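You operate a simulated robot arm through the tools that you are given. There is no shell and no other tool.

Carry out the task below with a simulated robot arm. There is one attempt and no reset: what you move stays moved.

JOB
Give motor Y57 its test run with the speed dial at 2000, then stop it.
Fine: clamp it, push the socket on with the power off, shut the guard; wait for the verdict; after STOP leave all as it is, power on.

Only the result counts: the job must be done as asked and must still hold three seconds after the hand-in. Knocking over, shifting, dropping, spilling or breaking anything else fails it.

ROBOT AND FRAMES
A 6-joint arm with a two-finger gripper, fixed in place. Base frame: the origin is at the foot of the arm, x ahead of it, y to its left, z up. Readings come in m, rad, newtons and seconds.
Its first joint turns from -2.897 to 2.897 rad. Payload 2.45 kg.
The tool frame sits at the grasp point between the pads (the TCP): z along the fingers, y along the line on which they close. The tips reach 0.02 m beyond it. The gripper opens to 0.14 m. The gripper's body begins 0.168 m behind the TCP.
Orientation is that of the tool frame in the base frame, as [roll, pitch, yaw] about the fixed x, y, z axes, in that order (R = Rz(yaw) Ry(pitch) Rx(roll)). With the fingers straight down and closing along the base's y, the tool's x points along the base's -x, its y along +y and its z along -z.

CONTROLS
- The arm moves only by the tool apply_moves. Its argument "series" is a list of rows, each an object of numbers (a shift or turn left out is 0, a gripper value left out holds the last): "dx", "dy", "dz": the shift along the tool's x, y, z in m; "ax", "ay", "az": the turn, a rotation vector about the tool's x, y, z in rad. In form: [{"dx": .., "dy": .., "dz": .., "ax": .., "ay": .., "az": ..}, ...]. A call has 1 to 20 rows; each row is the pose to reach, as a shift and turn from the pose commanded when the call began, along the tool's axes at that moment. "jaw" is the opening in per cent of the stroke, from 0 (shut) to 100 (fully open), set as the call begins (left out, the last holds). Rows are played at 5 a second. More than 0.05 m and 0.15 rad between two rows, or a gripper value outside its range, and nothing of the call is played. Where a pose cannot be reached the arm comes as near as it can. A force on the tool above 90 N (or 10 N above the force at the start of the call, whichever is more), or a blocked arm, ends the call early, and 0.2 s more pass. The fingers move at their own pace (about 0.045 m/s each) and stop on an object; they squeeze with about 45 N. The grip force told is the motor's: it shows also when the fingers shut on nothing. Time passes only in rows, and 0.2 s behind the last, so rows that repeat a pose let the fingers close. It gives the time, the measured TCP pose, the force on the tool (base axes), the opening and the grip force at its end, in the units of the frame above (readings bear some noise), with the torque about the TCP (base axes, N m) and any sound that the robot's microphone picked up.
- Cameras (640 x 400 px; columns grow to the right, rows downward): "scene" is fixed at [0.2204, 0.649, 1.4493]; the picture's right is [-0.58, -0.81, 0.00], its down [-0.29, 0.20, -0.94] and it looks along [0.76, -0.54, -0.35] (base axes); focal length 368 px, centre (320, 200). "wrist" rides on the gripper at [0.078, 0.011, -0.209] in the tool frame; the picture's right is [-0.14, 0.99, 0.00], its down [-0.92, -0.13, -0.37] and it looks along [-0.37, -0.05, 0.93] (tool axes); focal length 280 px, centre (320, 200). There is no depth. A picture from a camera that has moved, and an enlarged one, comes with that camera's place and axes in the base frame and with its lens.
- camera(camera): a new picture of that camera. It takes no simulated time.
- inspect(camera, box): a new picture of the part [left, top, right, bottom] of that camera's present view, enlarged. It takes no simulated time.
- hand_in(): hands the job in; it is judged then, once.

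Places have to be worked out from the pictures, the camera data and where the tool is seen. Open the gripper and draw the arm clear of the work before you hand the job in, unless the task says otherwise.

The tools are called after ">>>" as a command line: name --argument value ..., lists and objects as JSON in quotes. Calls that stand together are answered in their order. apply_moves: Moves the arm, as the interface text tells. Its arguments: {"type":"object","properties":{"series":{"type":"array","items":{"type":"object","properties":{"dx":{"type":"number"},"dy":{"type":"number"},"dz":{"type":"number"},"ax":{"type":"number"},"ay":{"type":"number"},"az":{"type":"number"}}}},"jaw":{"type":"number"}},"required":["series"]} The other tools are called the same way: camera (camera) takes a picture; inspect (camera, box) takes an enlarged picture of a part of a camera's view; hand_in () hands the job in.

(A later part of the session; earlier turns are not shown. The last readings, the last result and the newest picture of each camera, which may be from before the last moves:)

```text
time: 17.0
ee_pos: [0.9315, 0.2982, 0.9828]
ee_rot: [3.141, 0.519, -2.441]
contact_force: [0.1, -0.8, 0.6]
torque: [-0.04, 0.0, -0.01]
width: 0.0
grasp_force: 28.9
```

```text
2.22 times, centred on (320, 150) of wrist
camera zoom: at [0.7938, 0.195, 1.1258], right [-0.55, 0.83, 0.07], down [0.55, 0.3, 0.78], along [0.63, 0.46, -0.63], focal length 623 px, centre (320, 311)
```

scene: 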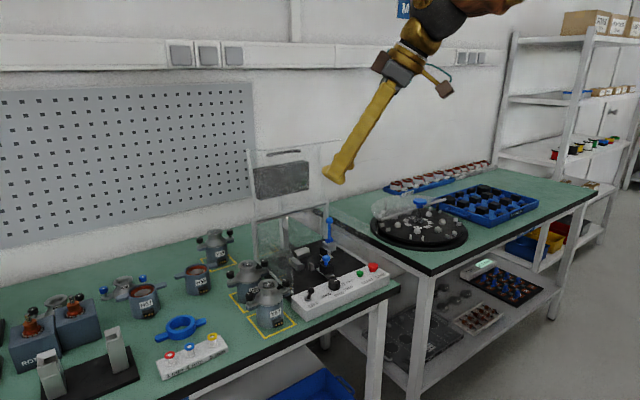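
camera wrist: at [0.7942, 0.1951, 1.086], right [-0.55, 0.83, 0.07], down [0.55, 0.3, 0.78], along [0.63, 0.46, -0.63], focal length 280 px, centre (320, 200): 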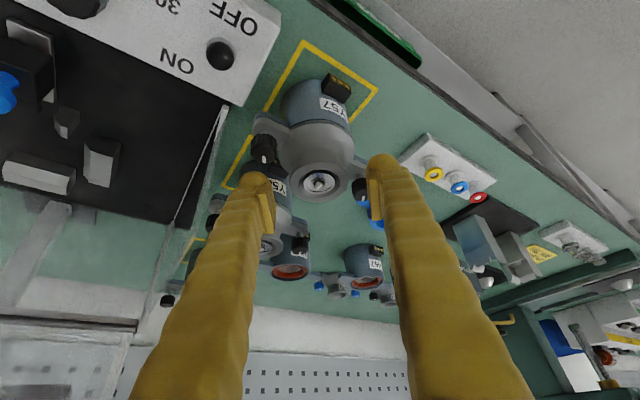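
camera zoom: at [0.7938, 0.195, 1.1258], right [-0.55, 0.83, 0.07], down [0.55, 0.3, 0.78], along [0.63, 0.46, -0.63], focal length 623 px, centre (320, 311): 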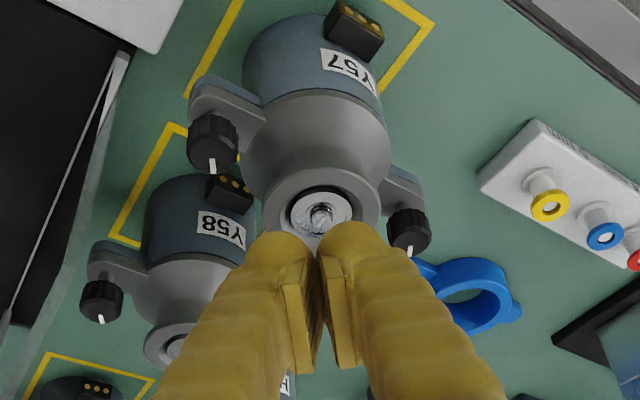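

The grip slipped off the lip: only the very fingertips had engaged, and the neck has a waist below the lip. The motor stayed in place; I reopen and re-measure before going deeper.

>>> apply_moves --series '[{"dx": -0.0075, "dz": -0.013}, {"dx": -0.0099, "dz": -0.0174}, {"dx": -0.0099, "dz": -0.0174}, {"dx": -0.0099, "dz": -0.0174}]' --jaw 55

>>> inspect --camera "wrist" --box '[260, 60, 380, 160]'

>>> inspect --camera "scene" --box '[240, 265, 300, 335]'

```text
time: 18.0
ee_pos: [0.9315, 0.2984, 1.0034]
ee_rot: [-3.141, 0.518, -2.441]
contact_force: [0.6, 0.7, 0.3]
torque: [-0.01, 0.0, 0.03]
width: 0.0771
grasp_force: 0.0
```

```text
4.00 times, centred on (320, 110) of wrist
camera zoom: at [0.7939, 0.1952, 1.1462], right [-0.55, 0.83, 0.07], down [0.55, 0.3, 0.78], along [0.63, 0.46, -0.63], focal length 1122 px, centre (320, 560)
```

zoom: 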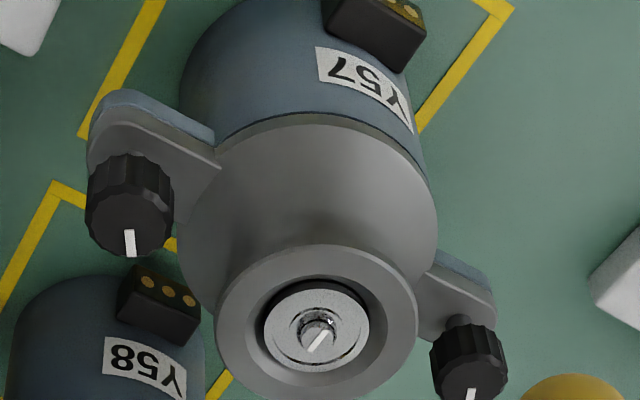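

```text
5.71 times, centred on (270, 300) of scene
camera zoom: at [0.2204, 0.649, 1.4493], right [-0.58, -0.81, 0.0], down [-0.29, 0.2, -0.94], along [0.76, -0.54, -0.35], focal length 2101 px, centre (606, -371)
```

zoom: 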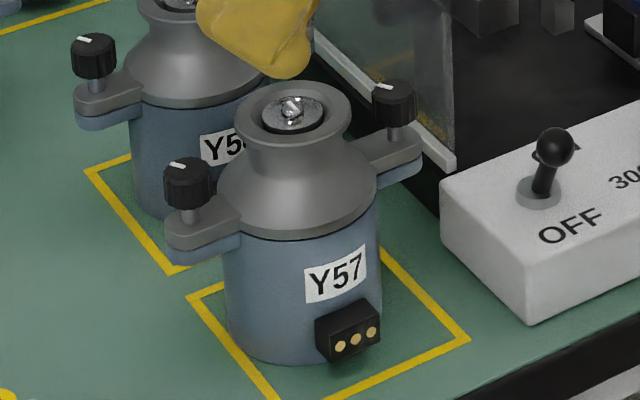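

Y57 shifted a few mm; its neck is now at about (0.936, 0.304) with no noticeable turn. I descend again, deeper this time (TCP z≈0.929), so the lip sits between the pad centres.

>>> apply_moves --series '[{"dx": 0.004, "dy": 0.0009, "dz": 0.0137}, {"dx": 0.0133, "dy": 0.0009, "dz": 0.0317}, {"dx": 0.0222, "dy": 0.0009, "dz": 0.0484}, {"dx": 0.0282, "dy": 0.0009, "dz": 0.0591}, {"dx": 0.0326, "dy": 0.0009, "dz": 0.0671}, {"dx": 0.0326, "dy": 0.0009, "dz": 0.0671}]'

>>> inspect --camera "wrist" --box '[220, 60, 420, 240]'

>>> inspect --camera "scene" --box '[230, 240, 320, 320]'

```text
time: 19.4
ee_pos: [0.9354, 0.3035, 0.9286]
ee_rot: [-3.141, 0.521, -2.439]
contact_force: [-1.0, 1.3, -0.4]
torque: [0.0, 0.02, 0.04]
width: 0.077
grasp_force: 0.0
```

```text
2.22 times, centred on (320, 150) of wrist
camera zoom: at [0.7973, 0.1989, 1.0719], right [-0.55, 0.83, 0.07], down [0.55, 0.3, 0.78], along [0.63, 0.46, -0.63], focal length 623 px, centre (320, 311)
```

zoom: 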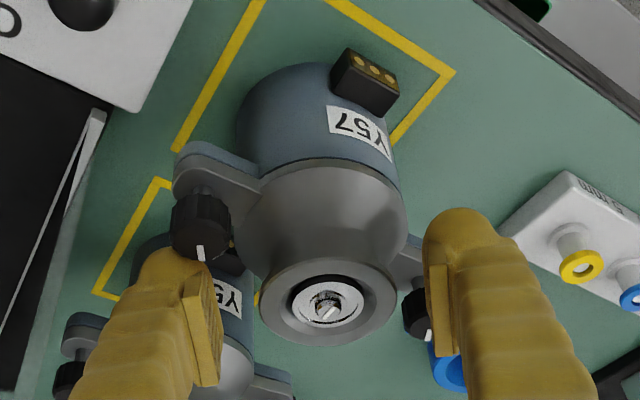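

```text
5.00 times, centred on (275, 280) of scene
camera zoom: at [0.2204, 0.649, 1.4493], right [-0.58, -0.81, 0.0], down [-0.29, 0.2, -0.94], along [0.76, -0.54, -0.35], focal length 1839 px, centre (545, -200)
```

zoom: 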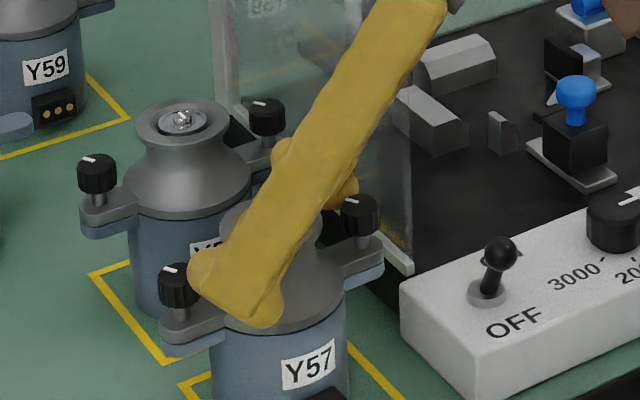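

The neck sits midway between the pads, with no contact force. I close again.

>>> apply_moves --series '[{"dz": 0}, {"dz": 0}, {"dz": 0}, {"dz": 0}, {"dz": 0}]' --jaw 0

>>> inspect --camera "wrist" --box '[220, 60, 420, 240]'

>>> inspect --camera "scene" --box '[230, 240, 320, 320]'

```text
time: 20.6
ee_pos: [0.9364, 0.3028, 0.9299]
ee_rot: [-3.141, 0.519, -2.44]
contact_force: [-1.0, 3.0, 1.2]
torque: [0.05, 0.05, -0.02]
width: 0.0489
grasp_force: 45.2
```

```text
2.22 times, centred on (320, 150) of wrist
camera zoom: at [0.7973, 0.199, 1.072], right [-0.55, 0.83, 0.07], down [0.55, 0.3, 0.78], along [0.63, 0.46, -0.63], focal length 623 px, centre (320, 311)
```

zoom: 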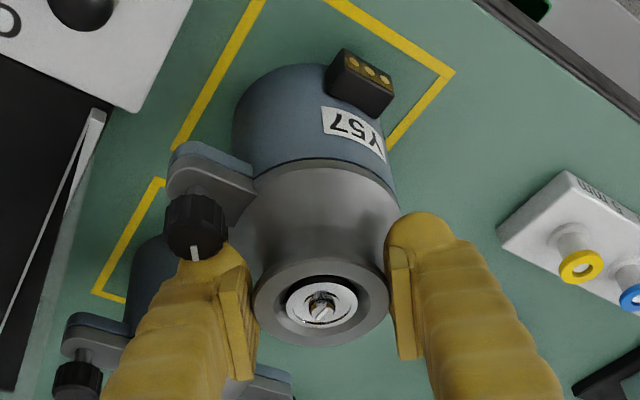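

```text
5.00 times, centred on (275, 280) of scene
camera zoom: at [0.2204, 0.649, 1.4493], right [-0.58, -0.81, 0.0], down [-0.29, 0.2, -0.94], along [0.76, -0.54, -0.35], focal length 1839 px, centre (545, -200)
```

zoom: 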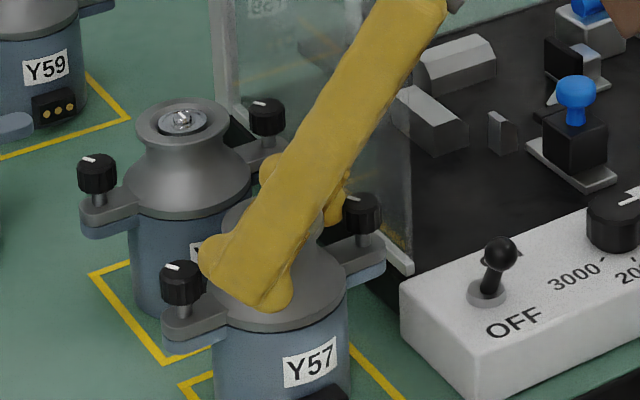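

Now the width (48.9 mm) matches the lip diameter with the pads centred on it. I lift gently 15 mm and check the load.

>>> apply_moves --series '[{"dx": -0.001, "dz": -0.0017}, {"dx": -0.0025, "dz": -0.0043}, {"dx": -0.004, "dz": -0.0069}, {"dx": -0.0055, "dz": -0.0095}, {"dx": -0.0075, "dz": -0.013}, {"dx": -0.0075, "dz": -0.013}]'

>>> inspect --camera "scene" --box '[220, 230, 320, 330]'

>>> inspect --camera "wrist" --box '[220, 60, 420, 240]'

```text
time: 22.0
ee_pos: [0.9359, 0.3027, 0.9431]
ee_rot: [3.142, 0.52, -2.439]
contact_force: [-1.9, 1.3, 3.0]
torque: [0.11, 0.0, 0.04]
width: 0.0466
grasp_force: 45.6
```

```text
4.00 times, centred on (270, 280) of scene
camera zoom: at [0.2204, 0.649, 1.4493], right [-0.58, -0.81, 0.0], down [-0.29, 0.2, -0.94], along [0.76, -0.54, -0.35], focal length 1471 px, centre (520, -120)
```

zoom: 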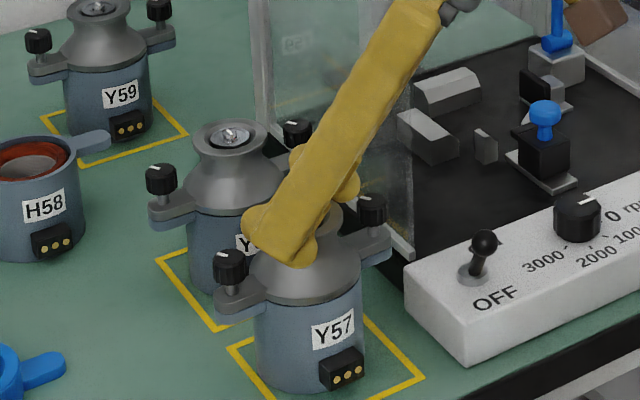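

```text
2.22 times, centred on (320, 150) of wrist
camera zoom: at [0.7973, 0.1992, 1.087], right [-0.55, 0.83, 0.07], down [0.55, 0.3, 0.78], along [0.63, 0.46, -0.63], focal length 623 px, centre (320, 311)
```

zoom: 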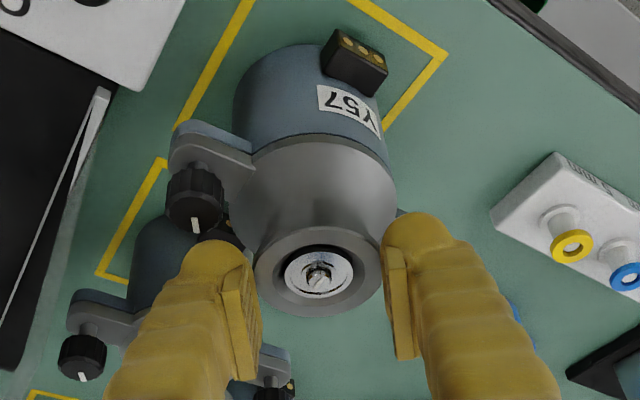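

The pads slid up the neck rather than lifting the motor. Before trying again I look at the cap profile closely on the identical Y58/Y59 and on Y57.

>>> inspect --camera "scene" --box '[225, 255, 275, 305]'

>>> inspect --camera "scene" --box '[190, 225, 240, 275]'

>>> inspect --camera "wrist" --box '[280, 110, 360, 180]'

```text
8.00 times, centred on (250, 280) of scene
camera zoom: at [0.2204, 0.649, 1.4493], right [-0.58, -0.81, 0.0], down [-0.29, 0.2, -0.94], along [0.76, -0.54, -0.35], focal length 2942 px, centre (880, -440)
```

zoom: 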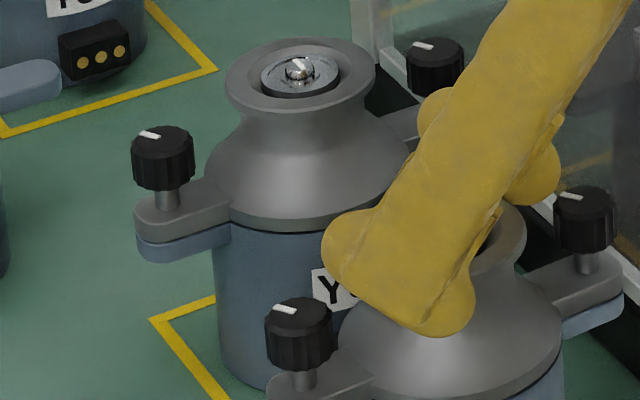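

```text
8.00 times, centred on (215, 250) of scene
camera zoom: at [0.2204, 0.649, 1.4493], right [-0.58, -0.81, 0.0], down [-0.29, 0.2, -0.94], along [0.76, -0.54, -0.35], focal length 2942 px, centre (1160, -200)
```

zoom: 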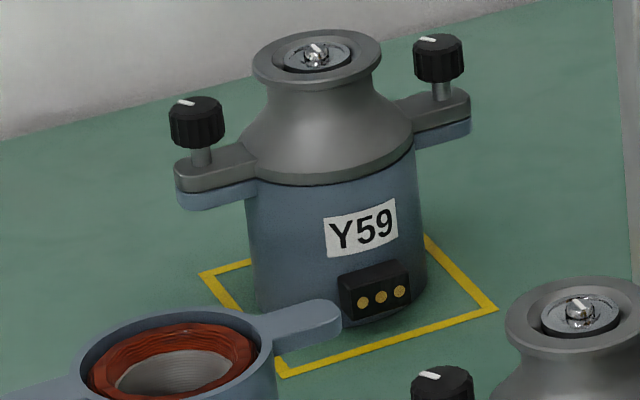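

```text
5.71 times, centred on (320, 145) of wrist
camera zoom: at [0.7973, 0.1992, 1.087], right [-0.55, 0.83, 0.07], down [0.55, 0.3, 0.78], along [0.63, 0.46, -0.63], focal length 1602 px, centre (320, 514)
```

zoom: 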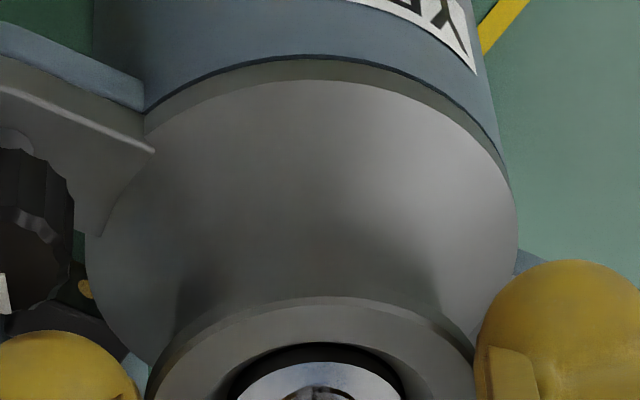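

The cap has a thin flange lip (r≈25 mm) over a narrower waist. I open, go a bit deeper, and re-grip, then test with tiny lifts while reading the force.

>>> apply_moves --series '[{"dz": 0}, {"dz": 0}, {"dx": 0.004, "dz": 0.007}, {"dx": 0.008, "dz": 0.014}, {"dx": 0.0095, "dz": 0.0165}, {"dx": 0.0095, "dz": 0.0165}]' --jaw 50

>>> inspect --camera "wrist" --box '[240, 80, 400, 220]'

```text
time: 23.4
ee_pos: [0.9365, 0.3023, 0.9251]
ee_rot: [-3.141, 0.517, -2.442]
contact_force: [-0.6, 0.3, -0.1]
torque: [-0.02, 0.02, -0.01]
width: 0.0701
grasp_force: 0.1
```

```text
2.86 times, centred on (320, 150) of wrist
camera zoom: at [0.7976, 0.199, 1.0677], right [-0.55, 0.83, 0.07], down [0.55, 0.3, 0.78], along [0.63, 0.46, -0.63], focal length 801 px, centre (320, 343)
```

zoom: 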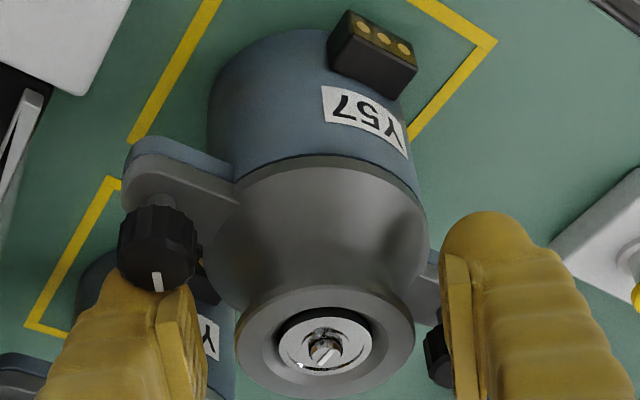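

Position is good. I close again.

>>> apply_moves --series '[{"dz": 0}, {"dz": 0}, {"dz": 0}, {"dz": 0}, {"dz": 0}, {"dz": 0}]' --jaw 0

>>> apply_moves --series '[{"dx": -0.0005, "dz": -0.0009}, {"dx": -0.001, "dz": -0.0017}]'

>>> apply_moves --series '[{"dx": -0.0005, "dz": -0.0009}, {"dx": -0.001, "dz": -0.0017}]'

```text
time: 24.8
ee_pos: [0.9357, 0.3019, 0.9239]
ee_rot: [-3.139, 0.52, -2.439]
contact_force: [-2.4, 2.8, 1.8]
torque: [0.07, -0.01, 0.01]
width: 0.0474
grasp_force: 45.4
```

```text
time: 25.4
ee_pos: [0.936, 0.3028, 0.9269]
ee_rot: [-3.141, 0.519, -2.438]
contact_force: [0.9, -0.3, 0.9]
torque: [-0.04, 0.0, 0.03]
width: 0.0478
grasp_force: 44.7
```

```text
time: 26.0
ee_pos: [0.936, 0.3024, 0.9293]
ee_rot: [-3.142, 0.52, -2.44]
contact_force: [0.6, 1.0, -7.8]
torque: [-0.03, 0.05, -0.01]
width: 0.0474
grasp_force: 44.7
```

The tool now carries a load (−7.8 N). I continue with tiny lifts and watch.

>>> apply_moves --series '[{"dx": -0.0005, "dz": -0.0009}, {"dx": -0.001, "dz": -0.0017}]'

>>> apply_moves --series '[{"dx": -0.0005, "dz": -0.0009}, {"dx": -0.001, "dz": -0.0017}]'

>>> inspect --camera "wrist" --box '[240, 80, 400, 220]'

>>> inspect --camera "scene" --box '[220, 230, 320, 330]'

```text
time: 26.6
ee_pos: [0.9353, 0.3013, 0.9306]
ee_rot: [3.142, 0.519, -2.439]
contact_force: [0.1, 0.0, -7.5]
torque: [0.02, 0.03, -0.01]
width: 0.0476
grasp_force: 44.9
```

```text
time: 27.2
ee_pos: [0.9355, 0.3024, 0.9325]
ee_rot: [3.14, 0.519, -2.439]
contact_force: [-0.2, -0.1, -7.6]
torque: [-0.02, 0.02, 0.0]
width: 0.0477
grasp_force: 44.9
```

```text
2.86 times, centred on (320, 150) of wrist
camera zoom: at [0.7976, 0.1988, 1.0755], right [-0.55, 0.83, 0.07], down [0.55, 0.3, 0.78], along [0.63, 0.46, -0.63], focal length 801 px, centre (320, 343)
```

zoom: 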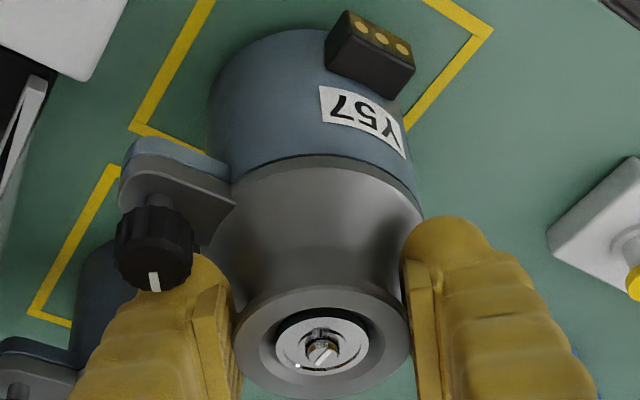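

```text
4.00 times, centred on (270, 280) of scene
camera zoom: at [0.2204, 0.649, 1.4493], right [-0.58, -0.81, 0.0], down [-0.29, 0.2, -0.94], along [0.76, -0.54, -0.35], focal length 1471 px, centre (520, -120)
```

zoom: 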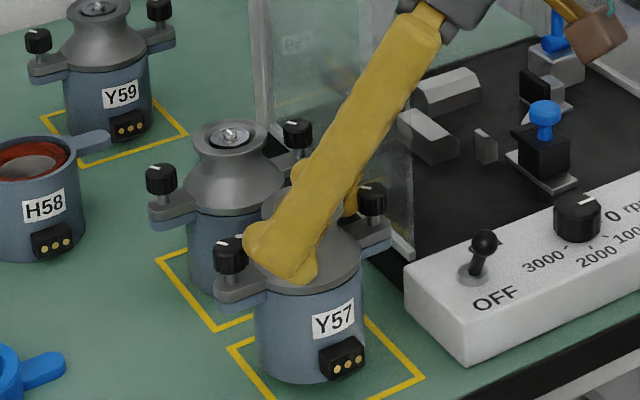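

The motor is lifted and held firmly (weight ≈7.6 N). I raise it slowly to TCP z≈1.14 so its bottom clears the 1.0 m high side glass.

>>> apply_moves --series '[{"dx": -0.0025, "dz": -0.0043}, {"dx": -0.0075, "dz": -0.013}, {"dx": -0.015, "dz": -0.026}, {"dx": -0.0235, "dz": -0.041}, {"dx": -0.032, "dz": -0.056}, {"dx": -0.0405, "dz": -0.071}, {"dx": -0.049, "dz": -0.0857}, {"dx": -0.0575, "dz": -0.1005}, {"dx": -0.066, "dz": -0.1153}, {"dx": -0.0745, "dz": -0.1302}, {"dx": -0.083, "dz": -0.145}, {"dx": -0.0915, "dz": -0.1599}, {"dx": -0.098, "dz": -0.1713}, {"dx": -0.1015, "dz": -0.1774}, {"dx": -0.1031, "dz": -0.1801}, {"dx": -0.1031, "dz": -0.1801}]'

>>> camera --camera "scene"

>>> inspect --camera "wrist" --box '[220, 60, 420, 240]'

```text
time: 30.6
ee_pos: [0.9351, 0.3018, 1.1404]
ee_rot: [-3.14, 0.517, -2.44]
contact_force: [0.4, 0.2, -7.4]
torque: [-0.06, 0.0, 0.01]
width: 0.0475
grasp_force: 45.0
```

```text
taken
```

scene: 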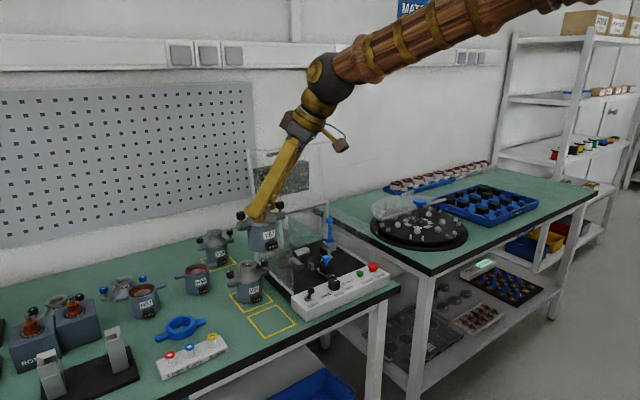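

```text
2.22 times, centred on (320, 150) of wrist
camera zoom: at [0.7975, 0.1994, 1.2829], right [-0.55, 0.83, 0.07], down [0.55, 0.3, 0.78], along [0.63, 0.46, -0.63], focal length 623 px, centre (320, 311)
```

zoom: 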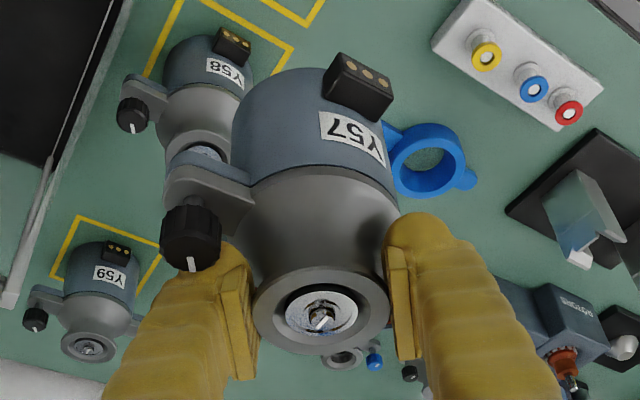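

The motor hangs straight, connector toward −x within about 1°. I carry it sideways over the side glass to above the front of the stand, (1.00, 0.078).

>>> apply_moves --series '[{"dx": 0.0025, "dy": -0.0064, "dz": -0.0014}, {"dx": 0.0082, "dy": -0.0213, "dz": -0.0047}, {"dx": 0.0164, "dy": -0.0426, "dz": -0.0094}, {"dx": 0.0246, "dy": -0.064, "dz": -0.0141}, {"dx": 0.0328, "dy": -0.0853, "dz": -0.0188}, {"dx": 0.041, "dy": -0.1066, "dz": -0.0235}, {"dx": 0.0492, "dy": -0.1279, "dz": -0.0281}, {"dx": 0.0574, "dy": -0.1492, "dz": -0.0328}, {"dx": 0.0656, "dy": -0.1706, "dz": -0.0375}, {"dx": 0.0738, "dy": -0.1919, "dz": -0.0422}, {"dx": 0.0795, "dy": -0.2068, "dz": -0.0455}, {"dx": 0.082, "dy": -0.2132, "dz": -0.0469}, {"dx": 0.082, "dy": -0.2132, "dz": -0.0469}]'

>>> camera --camera "scene"

>>> camera --camera "wrist"

```text
time: 33.4
ee_pos: [1.0005, 0.0785, 1.1407]
ee_rot: [-3.141, 0.517, -2.439]
contact_force: [-0.1, -0.8, -7.4]
torque: [-0.01, -0.01, 0.0]
width: 0.0476
grasp_force: 45.2
```

```text
taken
```

scene: 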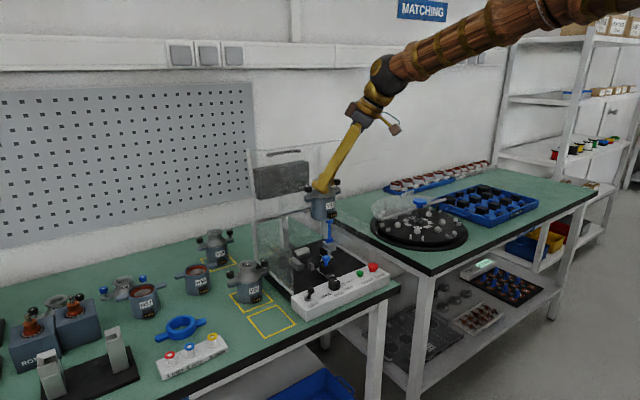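

```text
taken
camera wrist: at [0.8624, -0.0245, 1.2828], right [-0.55, 0.83, 0.07], down [0.55, 0.3, 0.78], along [0.63, 0.46, -0.63], focal length 280 px, centre (320, 200)
```

wrist: 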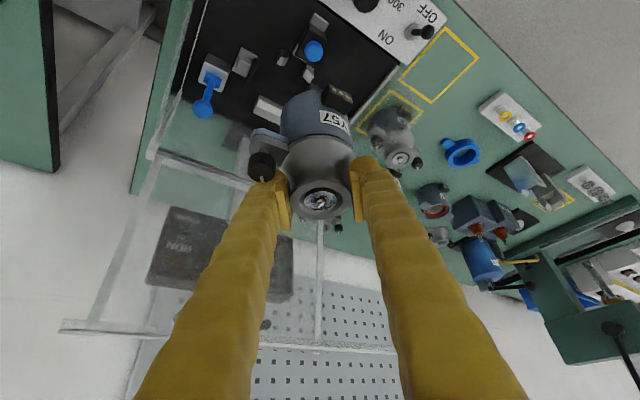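

Clear so far. I lower to TCP z≈1.045 (motor bottom ≈0.94, above the socket knob).

>>> apply_moves --series '[{"dx": 0.0025, "dz": 0.0043}, {"dx": 0.0085, "dz": 0.0148}, {"dx": 0.0165, "dz": 0.0288}, {"dx": 0.025, "dz": 0.0436}, {"dx": 0.0335, "dz": 0.0585}, {"dx": 0.042, "dz": 0.0733}, {"dx": 0.0465, "dz": 0.0812}, {"dx": 0.0475, "dz": 0.0829}, {"dx": 0.0475, "dz": 0.0829}]'

>>> camera --camera "wrist"

>>> inspect --camera "scene" --box '[230, 130, 380, 290]'

```text
time: 35.4
ee_pos: [1.0014, 0.0795, 1.0438]
ee_rot: [3.141, 0.518, -2.44]
contact_force: [0.8, 0.2, -8.1]
torque: [-0.02, 0.01, 0.03]
width: 0.0478
grasp_force: 45.1
```

```text
taken
camera wrist: at [0.8631, -0.0245, 1.1871], right [-0.55, 0.83, 0.07], down [0.55, 0.3, 0.78], along [0.63, 0.46, -0.63], focal length 280 px, centre (320, 200)
```

wrist: 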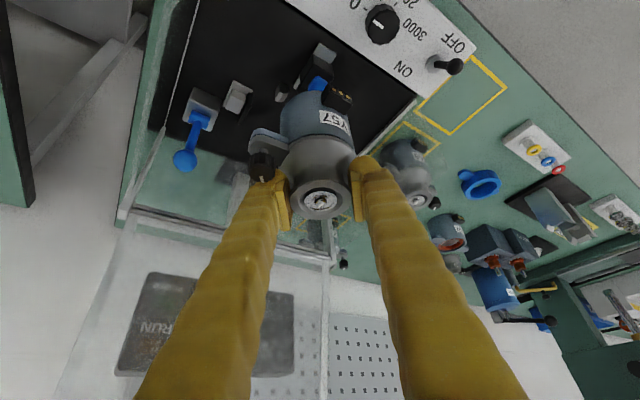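

```text
2.50 times, centred on (305, 210) of scene
camera zoom: at [0.2204, 0.649, 1.4493], right [-0.58, -0.81, 0.0], down [-0.29, 0.2, -0.94], along [0.76, -0.54, -0.35], focal length 919 px, centre (358, 175)
```

zoom: 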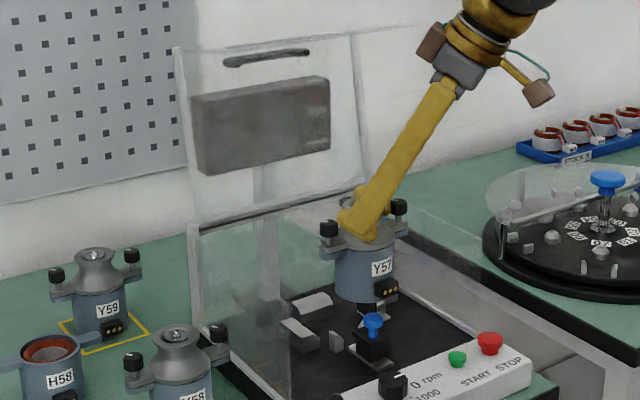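

Now I move the motor forward over the seat, dropping slightly once past the socket knob.

>>> apply_moves --series '[{"dx": -0.004, "dy": -0.0038, "dz": 0.0022}, {"dx": -0.0118, "dy": -0.0114, "dz": 0.0067}, {"dx": -0.0216, "dy": -0.0209, "dz": 0.0123}, {"dx": -0.0314, "dy": -0.0304, "dz": 0.0179}, {"dx": -0.0392, "dy": -0.038, "dz": 0.0224}, {"dx": -0.0415, "dy": -0.0447, "dz": 0.0347}, {"dx": -0.0438, "dy": -0.0515, "dz": 0.0465}, {"dx": -0.0451, "dy": -0.0552, "dz": 0.0534}, {"dx": -0.0451, "dy": -0.0552, "dz": 0.0534}]'

>>> camera --camera "wrist"

>>> inspect --camera "wrist" --box '[230, 40, 410, 200]'

>>> inspect --camera "scene" --box '[250, 180, 370, 290]'

```text
time: 37.4
ee_pos: [1.0869, 0.0796, 1.0212]
ee_rot: [3.141, 0.518, -2.441]
contact_force: [0.1, 0.2, -7.5]
torque: [-0.03, 0.04, -0.01]
width: 0.0478
grasp_force: 45.1
```

```text
taken
camera wrist: at [0.949, -0.0248, 1.1635], right [-0.55, 0.83, 0.07], down [0.55, 0.3, 0.78], along [0.63, 0.46, -0.63], focal length 280 px, centre (320, 200)
```

wrist: 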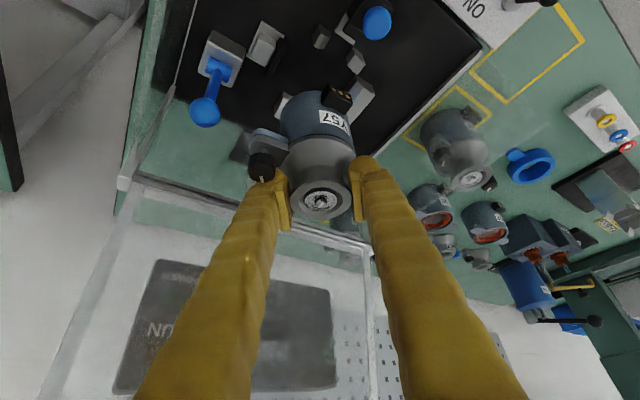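

```text
2.50 times, centred on (320, 120) of wrist
camera zoom: at [0.949, -0.0248, 1.1635], right [-0.55, 0.83, 0.07], down [0.55, 0.3, 0.78], along [0.63, 0.46, -0.63], focal length 701 px, centre (320, 400)
```

zoom: 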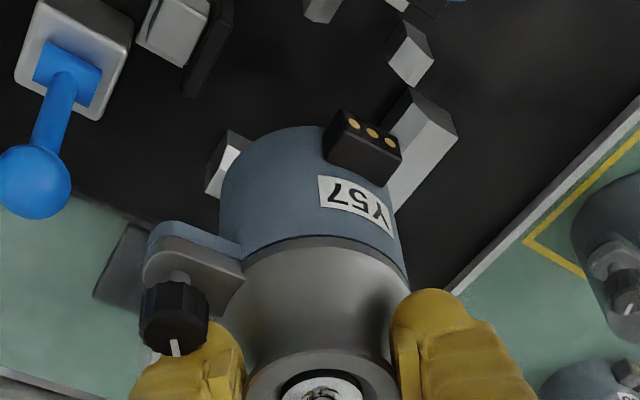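

```text
3.64 times, centred on (310, 235) of scene
camera zoom: at [0.2204, 0.649, 1.4493], right [-0.58, -0.81, 0.0], down [-0.29, 0.2, -0.94], along [0.76, -0.54, -0.35], focal length 1337 px, centre (356, 73)
```

zoom: 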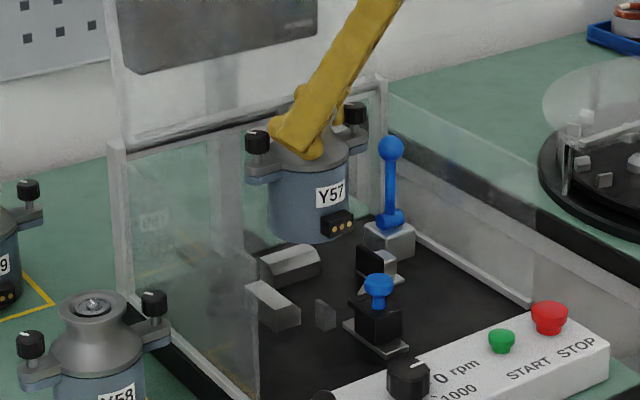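

I zoom in to compare the connector with the peg gap directly from this view.

>>> inspect --camera "wrist" --box '[295, 15, 395, 115]'

>>> inspect --camera "wrist" --box '[290, 160, 350, 220]'

```text
4.00 times, centred on (345, 65) of wrist
camera zoom: at [0.949, -0.0248, 1.1635], right [-0.55, 0.83, 0.07], down [0.55, 0.3, 0.78], along [0.63, 0.46, -0.63], focal length 1122 px, centre (220, 740)
```

zoom: 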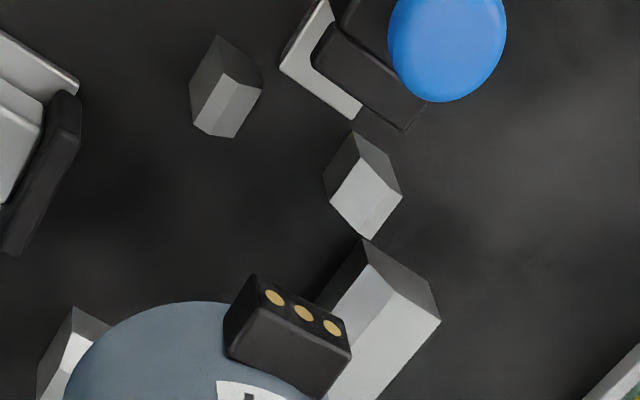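

```text
6.67 times, centred on (320, 190) of wrist
camera zoom: at [0.949, -0.0248, 1.1635], right [-0.55, 0.83, 0.07], down [0.55, 0.3, 0.78], along [0.63, 0.46, -0.63], focal length 1869 px, centre (320, 267)
```

zoom: 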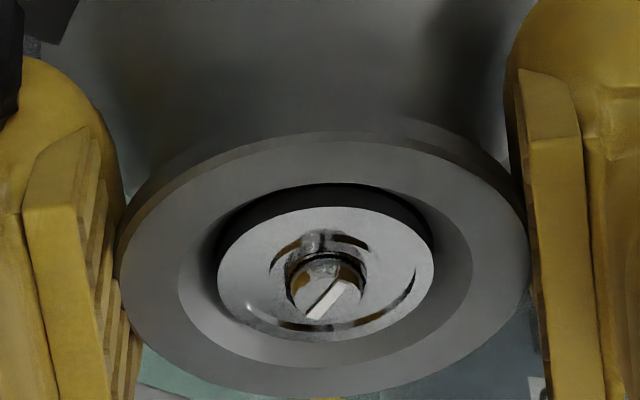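

Cross-checking both views shows the stand plate is actually higher than I assumed: z≈0.852, which puts the seat axis near (1.074, 0.079) with the peg gap centred at y≈0.0785. I shift back 11 mm and lower to just above the block tops to re-check alignment.

>>> apply_moves --series '[{"dx": 0.004, "dy": 0.0043, "dz": -0.0012}, {"dx": 0.008, "dy": 0.0086, "dz": -0.002}, {"dx": 0.0125, "dy": 0.0086, "dz": 0.0077}, {"dx": 0.0165, "dy": 0.0086, "dz": 0.0147}, {"dx": 0.0185, "dy": 0.0086, "dz": 0.0182}, {"dx": 0.0185, "dy": 0.0086, "dz": 0.0182}]'

>>> inspect --camera "wrist" --box '[265, 35, 395, 135]'

>>> inspect --camera "scene" --box '[270, 210, 340, 280]'

>>> inspect --camera "wrist" --box '[290, 160, 350, 220]'

```text
time: 38.8
ee_pos: [1.0762, 0.0808, 0.9956]
ee_rot: [3.14, 0.518, -2.44]
contact_force: [0.7, 0.8, -7.3]
torque: [0.0, -0.02, 0.03]
width: 0.0477
grasp_force: 45.1
```

```text
4.00 times, centred on (330, 85) of wrist
camera zoom: at [0.9382, -0.0226, 1.1385], right [-0.55, 0.83, 0.07], down [0.55, 0.3, 0.78], along [0.63, 0.46, -0.63], focal length 1122 px, centre (280, 660)
```

zoom: 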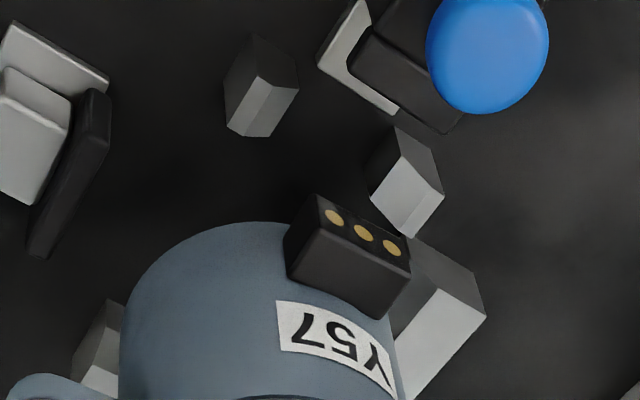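

```text
5.71 times, centred on (305, 245) of scene
camera zoom: at [0.2204, 0.649, 1.4493], right [-0.58, -0.81, 0.0], down [-0.29, 0.2, -0.94], along [0.76, -0.54, -0.35], focal length 2101 px, centre (406, -57)
```

zoom: 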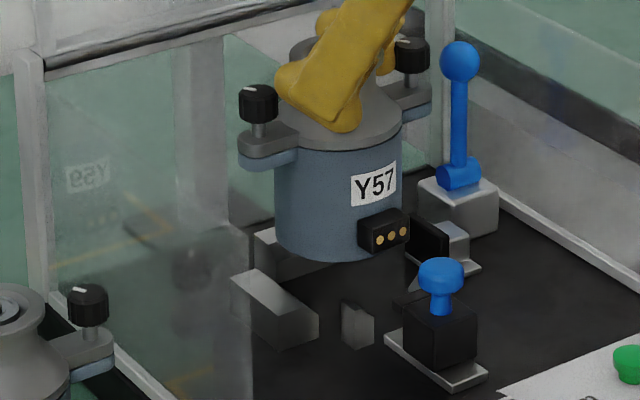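

```text
6.67 times, centred on (320, 190) of wrist
camera zoom: at [0.9382, -0.0226, 1.1385], right [-0.55, 0.83, 0.07], down [0.55, 0.3, 0.78], along [0.63, 0.46, -0.63], focal length 1869 px, centre (320, 267)
```

zoom: 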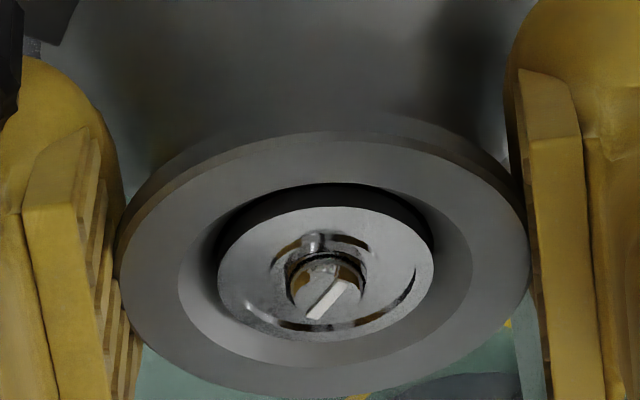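

The connector sits above the peg gap; I take higher zooms to determine the small yaw and y offsets.

>>> inspect --camera "scene" --box '[290, 235, 330, 275]'

>>> inspect --camera "wrist" --box '[310, 40, 380, 110]'

>>> inspect --camera "scene" --box '[280, 205, 330, 245]'

```text
10.00 times, centred on (310, 255) of scene
camera zoom: at [0.2204, 0.649, 1.4493], right [-0.58, -0.81, 0.0], down [-0.29, 0.2, -0.94], along [0.76, -0.54, -0.35], focal length 3677 px, centre (420, -350)
```

zoom: 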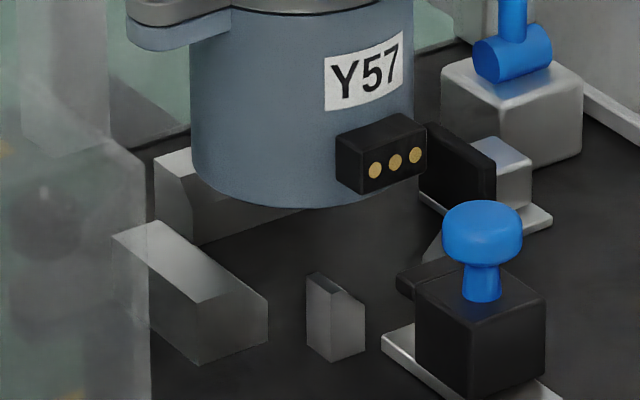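

```text
5.71 times, centred on (345, 75) of wrist
camera zoom: at [0.9382, -0.0226, 1.1385], right [-0.55, 0.83, 0.07], down [0.55, 0.3, 0.78], along [0.63, 0.46, -0.63], focal length 1602 px, centre (177, 914)
```

zoom: 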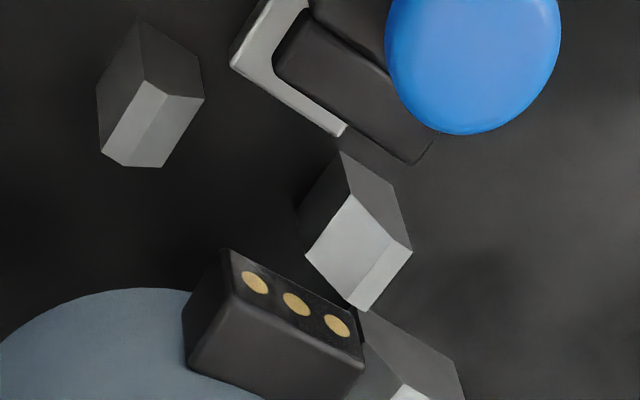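

```text
10.00 times, centred on (305, 225) of scene
camera zoom: at [0.2204, 0.649, 1.4493], right [-0.58, -0.81, 0.0], down [-0.29, 0.2, -0.94], along [0.76, -0.54, -0.35], focal length 3677 px, centre (470, -50)
```

zoom: 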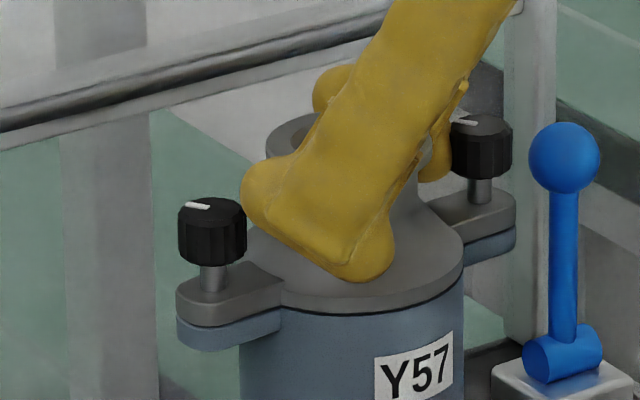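

The connector is centred on the peg gap to about a millimetre, with roughly 1–3° of yaw. I trim the yaw by −1.5° and lower 20 mm.

>>> apply_moves --series '[{"dx": 0.0007, "dy": -0.0009, "dz": -0.0004, "ax": 0.0129, "az": 0.0226}, {"dx": 0.004, "dy": -0.0009, "dz": 0.0053, "ax": 0.0129, "az": 0.0226}, {"dx": 0.0075, "dy": -0.0009, "dz": 0.0114, "ax": 0.0129, "az": 0.0226}, {"dx": 0.0106, "dy": -0.0009, "dz": 0.017, "ax": 0.0129, "az": 0.0226}, {"dx": 0.0106, "dy": -0.0009, "dz": 0.017, "ax": 0.0129, "az": 0.0226}]'

>>> inspect --camera "wrist" --box '[280, 30, 380, 130]'

>>> inspect --camera "scene" --box '[285, 225, 335, 275]'

```text
time: 40.0
ee_pos: [1.0763, 0.0792, 0.9749]
ee_rot: [3.14, 0.518, -2.465]
contact_force: [-0.2, 0.1, -6.7]
torque: [-0.01, 0.04, -0.03]
width: 0.0476
grasp_force: 45.2
```

```text
4.00 times, centred on (330, 80) of wrist
camera zoom: at [0.935, -0.02, 1.1185], right [-0.53, 0.85, 0.07], down [0.56, 0.29, 0.78], along [0.64, 0.45, -0.63], focal length 1122 px, centre (280, 680)
```

zoom: 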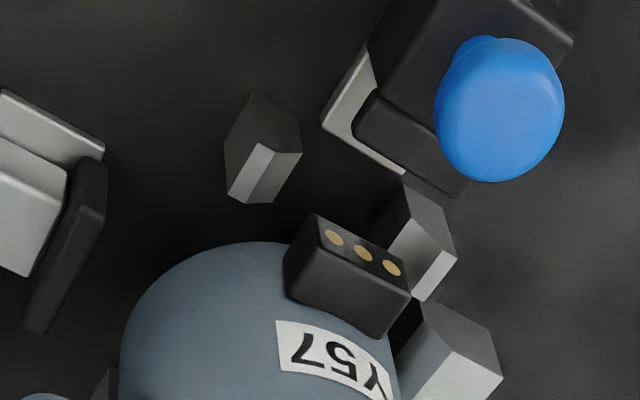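

```text
8.00 times, centred on (310, 250) of scene
camera zoom: at [0.2204, 0.649, 1.4493], right [-0.58, -0.81, 0.0], down [-0.29, 0.2, -0.94], along [0.76, -0.54, -0.35], focal length 2942 px, centre (400, -200)
```

zoom: 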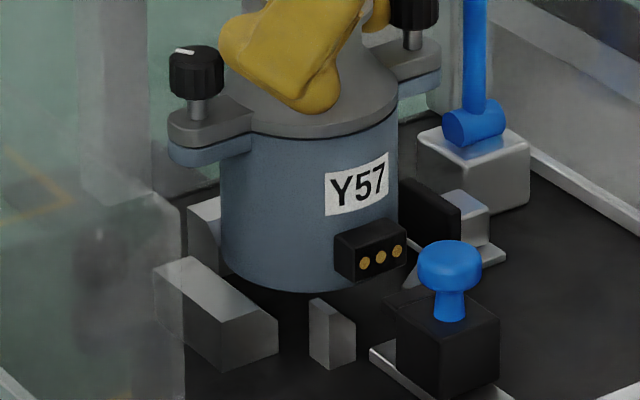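

Yaw now reads ~0 in the scene view and the connector is between the pegs' line. I lower another 12 mm.

>>> apply_moves --series '[{"dx": 0.002, "dz": 0.0035}, {"dx": 0.004, "dz": 0.007}, {"dx": 0.006, "dz": 0.0104}, {"dx": 0.006, "dz": 0.0104}]'

>>> inspect --camera "wrist" --box '[280, 30, 380, 130]'

>>> inspect --camera "scene" --box '[285, 225, 335, 275]'

```text
time: 41.0
ee_pos: [1.0749, 0.0789, 0.9629]
ee_rot: [-3.14, 0.518, -2.466]
contact_force: [-0.8, -6.9, -9.3]
torque: [-0.89, 0.11, 0.03]
width: 0.0477
grasp_force: 45.1
```

```text
4.00 times, centred on (330, 80) of wrist
camera zoom: at [0.9351, -0.02, 1.1057], right [-0.53, 0.85, 0.07], down [0.56, 0.29, 0.78], along [0.64, 0.45, -0.63], focal length 1122 px, centre (280, 680)
```

zoom: 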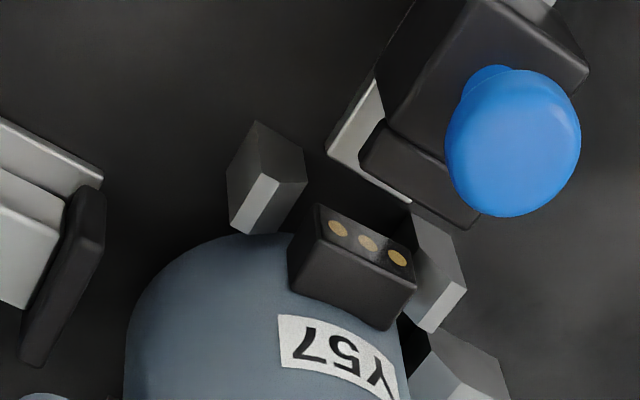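

```text
8.00 times, centred on (310, 250) of scene
camera zoom: at [0.2204, 0.649, 1.4493], right [-0.58, -0.81, 0.0], down [-0.29, 0.2, -0.94], along [0.76, -0.54, -0.35], focal length 2942 px, centre (400, -200)
```

zoom: 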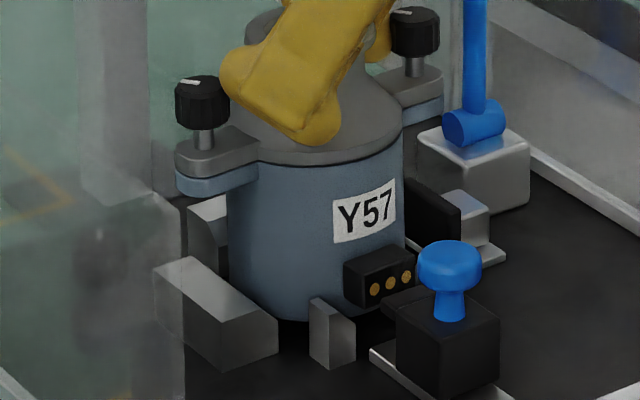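

A side load of −7 N in y appeared: the body/connector is leaning on the +y side. I shift 2.5 mm toward −y and check the forces.

>>> apply_moves --series '[{"dx": 0.0007, "dy": -0.001, "dz": -0.0004}, {"dx": 0.0014, "dy": -0.002, "dz": -0.0008}, {"dx": 0.0014, "dy": -0.002, "dz": -0.0008}]'

>>> inspect --camera "wrist" --box '[280, 30, 380, 130]'

```text
time: 41.8
ee_pos: [1.0759, 0.077, 0.9634]
ee_rot: [-3.14, 0.519, -2.467]
contact_force: [-0.1, 0.6, -7.7]
torque: [-0.02, 0.0, 0.0]
width: 0.0475
grasp_force: 45.3
```

```text
4.00 times, centred on (330, 80) of wrist
camera zoom: at [0.9351, -0.0225, 1.1067], right [-0.53, 0.85, 0.07], down [0.56, 0.29, 0.78], along [0.64, 0.45, -0.63], focal length 1122 px, centre (280, 680)
```

zoom: 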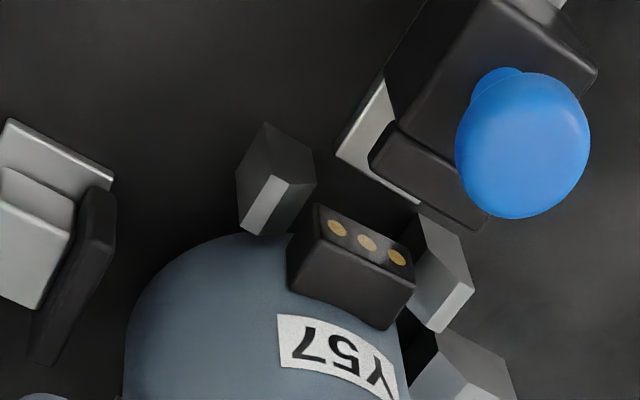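

Side load is gone, full weight still hanging. I continue down in small steps.

>>> apply_moves --series '[{"dx": 0.001, "dz": 0.0017}, {"dx": 0.002, "dz": 0.0035}, {"dx": 0.002, "dz": 0.0035}]'

>>> apply_moves --series '[{"dx": 0.0005, "dz": 0.0009}, {"dx": 0.001, "dz": 0.0017}, {"dx": 0.001, "dz": 0.0017}]'

```text
time: 42.6
ee_pos: [1.0763, 0.076, 0.9587]
ee_rot: [3.141, 0.519, -2.467]
contact_force: [-0.8, 0.7, -7.4]
torque: [-0.01, 0.03, -0.01]
width: 0.0477
grasp_force: 45.0
```

```text
time: 43.4
ee_pos: [1.0752, 0.0776, 0.9585]
ee_rot: [-3.139, 0.52, -2.466]
contact_force: [0.7, 7.4, 8.8]
torque: [0.44, 0.74, -0.38]
width: 0.0477
grasp_force: 45.0
```

Contact: the weight is now carried from below at TCP z≈0.958 (bottom ≈0.853, i.e. plate level). I check visually that it sits flat.

>>> inspect --camera "wrist" --box '[280, 30, 380, 130]'

>>> inspect --camera "scene" --box '[285, 225, 335, 275]'

>>> inspect --camera "scene" --box '[275, 205, 335, 265]'

```text
4.00 times, centred on (330, 80) of wrist
camera zoom: at [0.935, -0.0222, 1.1017], right [-0.53, 0.85, 0.07], down [0.56, 0.29, 0.78], along [0.64, 0.45, -0.62], focal length 1122 px, centre (280, 680)
```

zoom: 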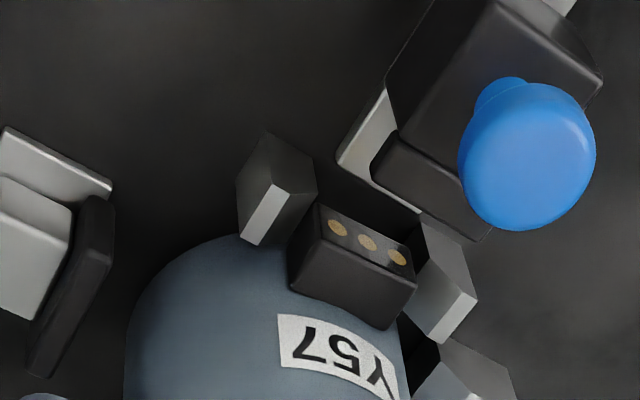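

```text
8.00 times, centred on (310, 250) of scene
camera zoom: at [0.2204, 0.649, 1.4493], right [-0.58, -0.81, 0.0], down [-0.29, 0.2, -0.94], along [0.76, -0.54, -0.35], focal length 2942 px, centre (400, -200)
```

zoom: 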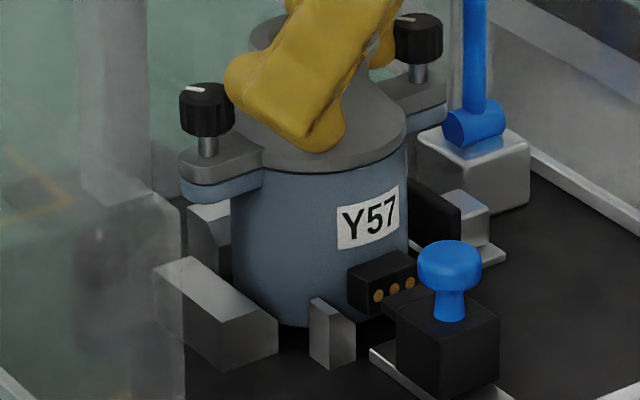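

```text
6.67 times, centred on (305, 235) of scene
camera zoom: at [0.2204, 0.649, 1.4493], right [-0.58, -0.81, 0.0], down [-0.29, 0.2, -0.94], along [0.76, -0.54, -0.35], focal length 2452 px, centre (420, -33)
```

zoom: 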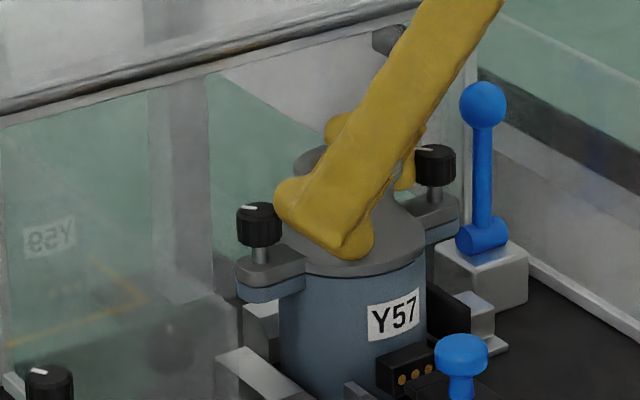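

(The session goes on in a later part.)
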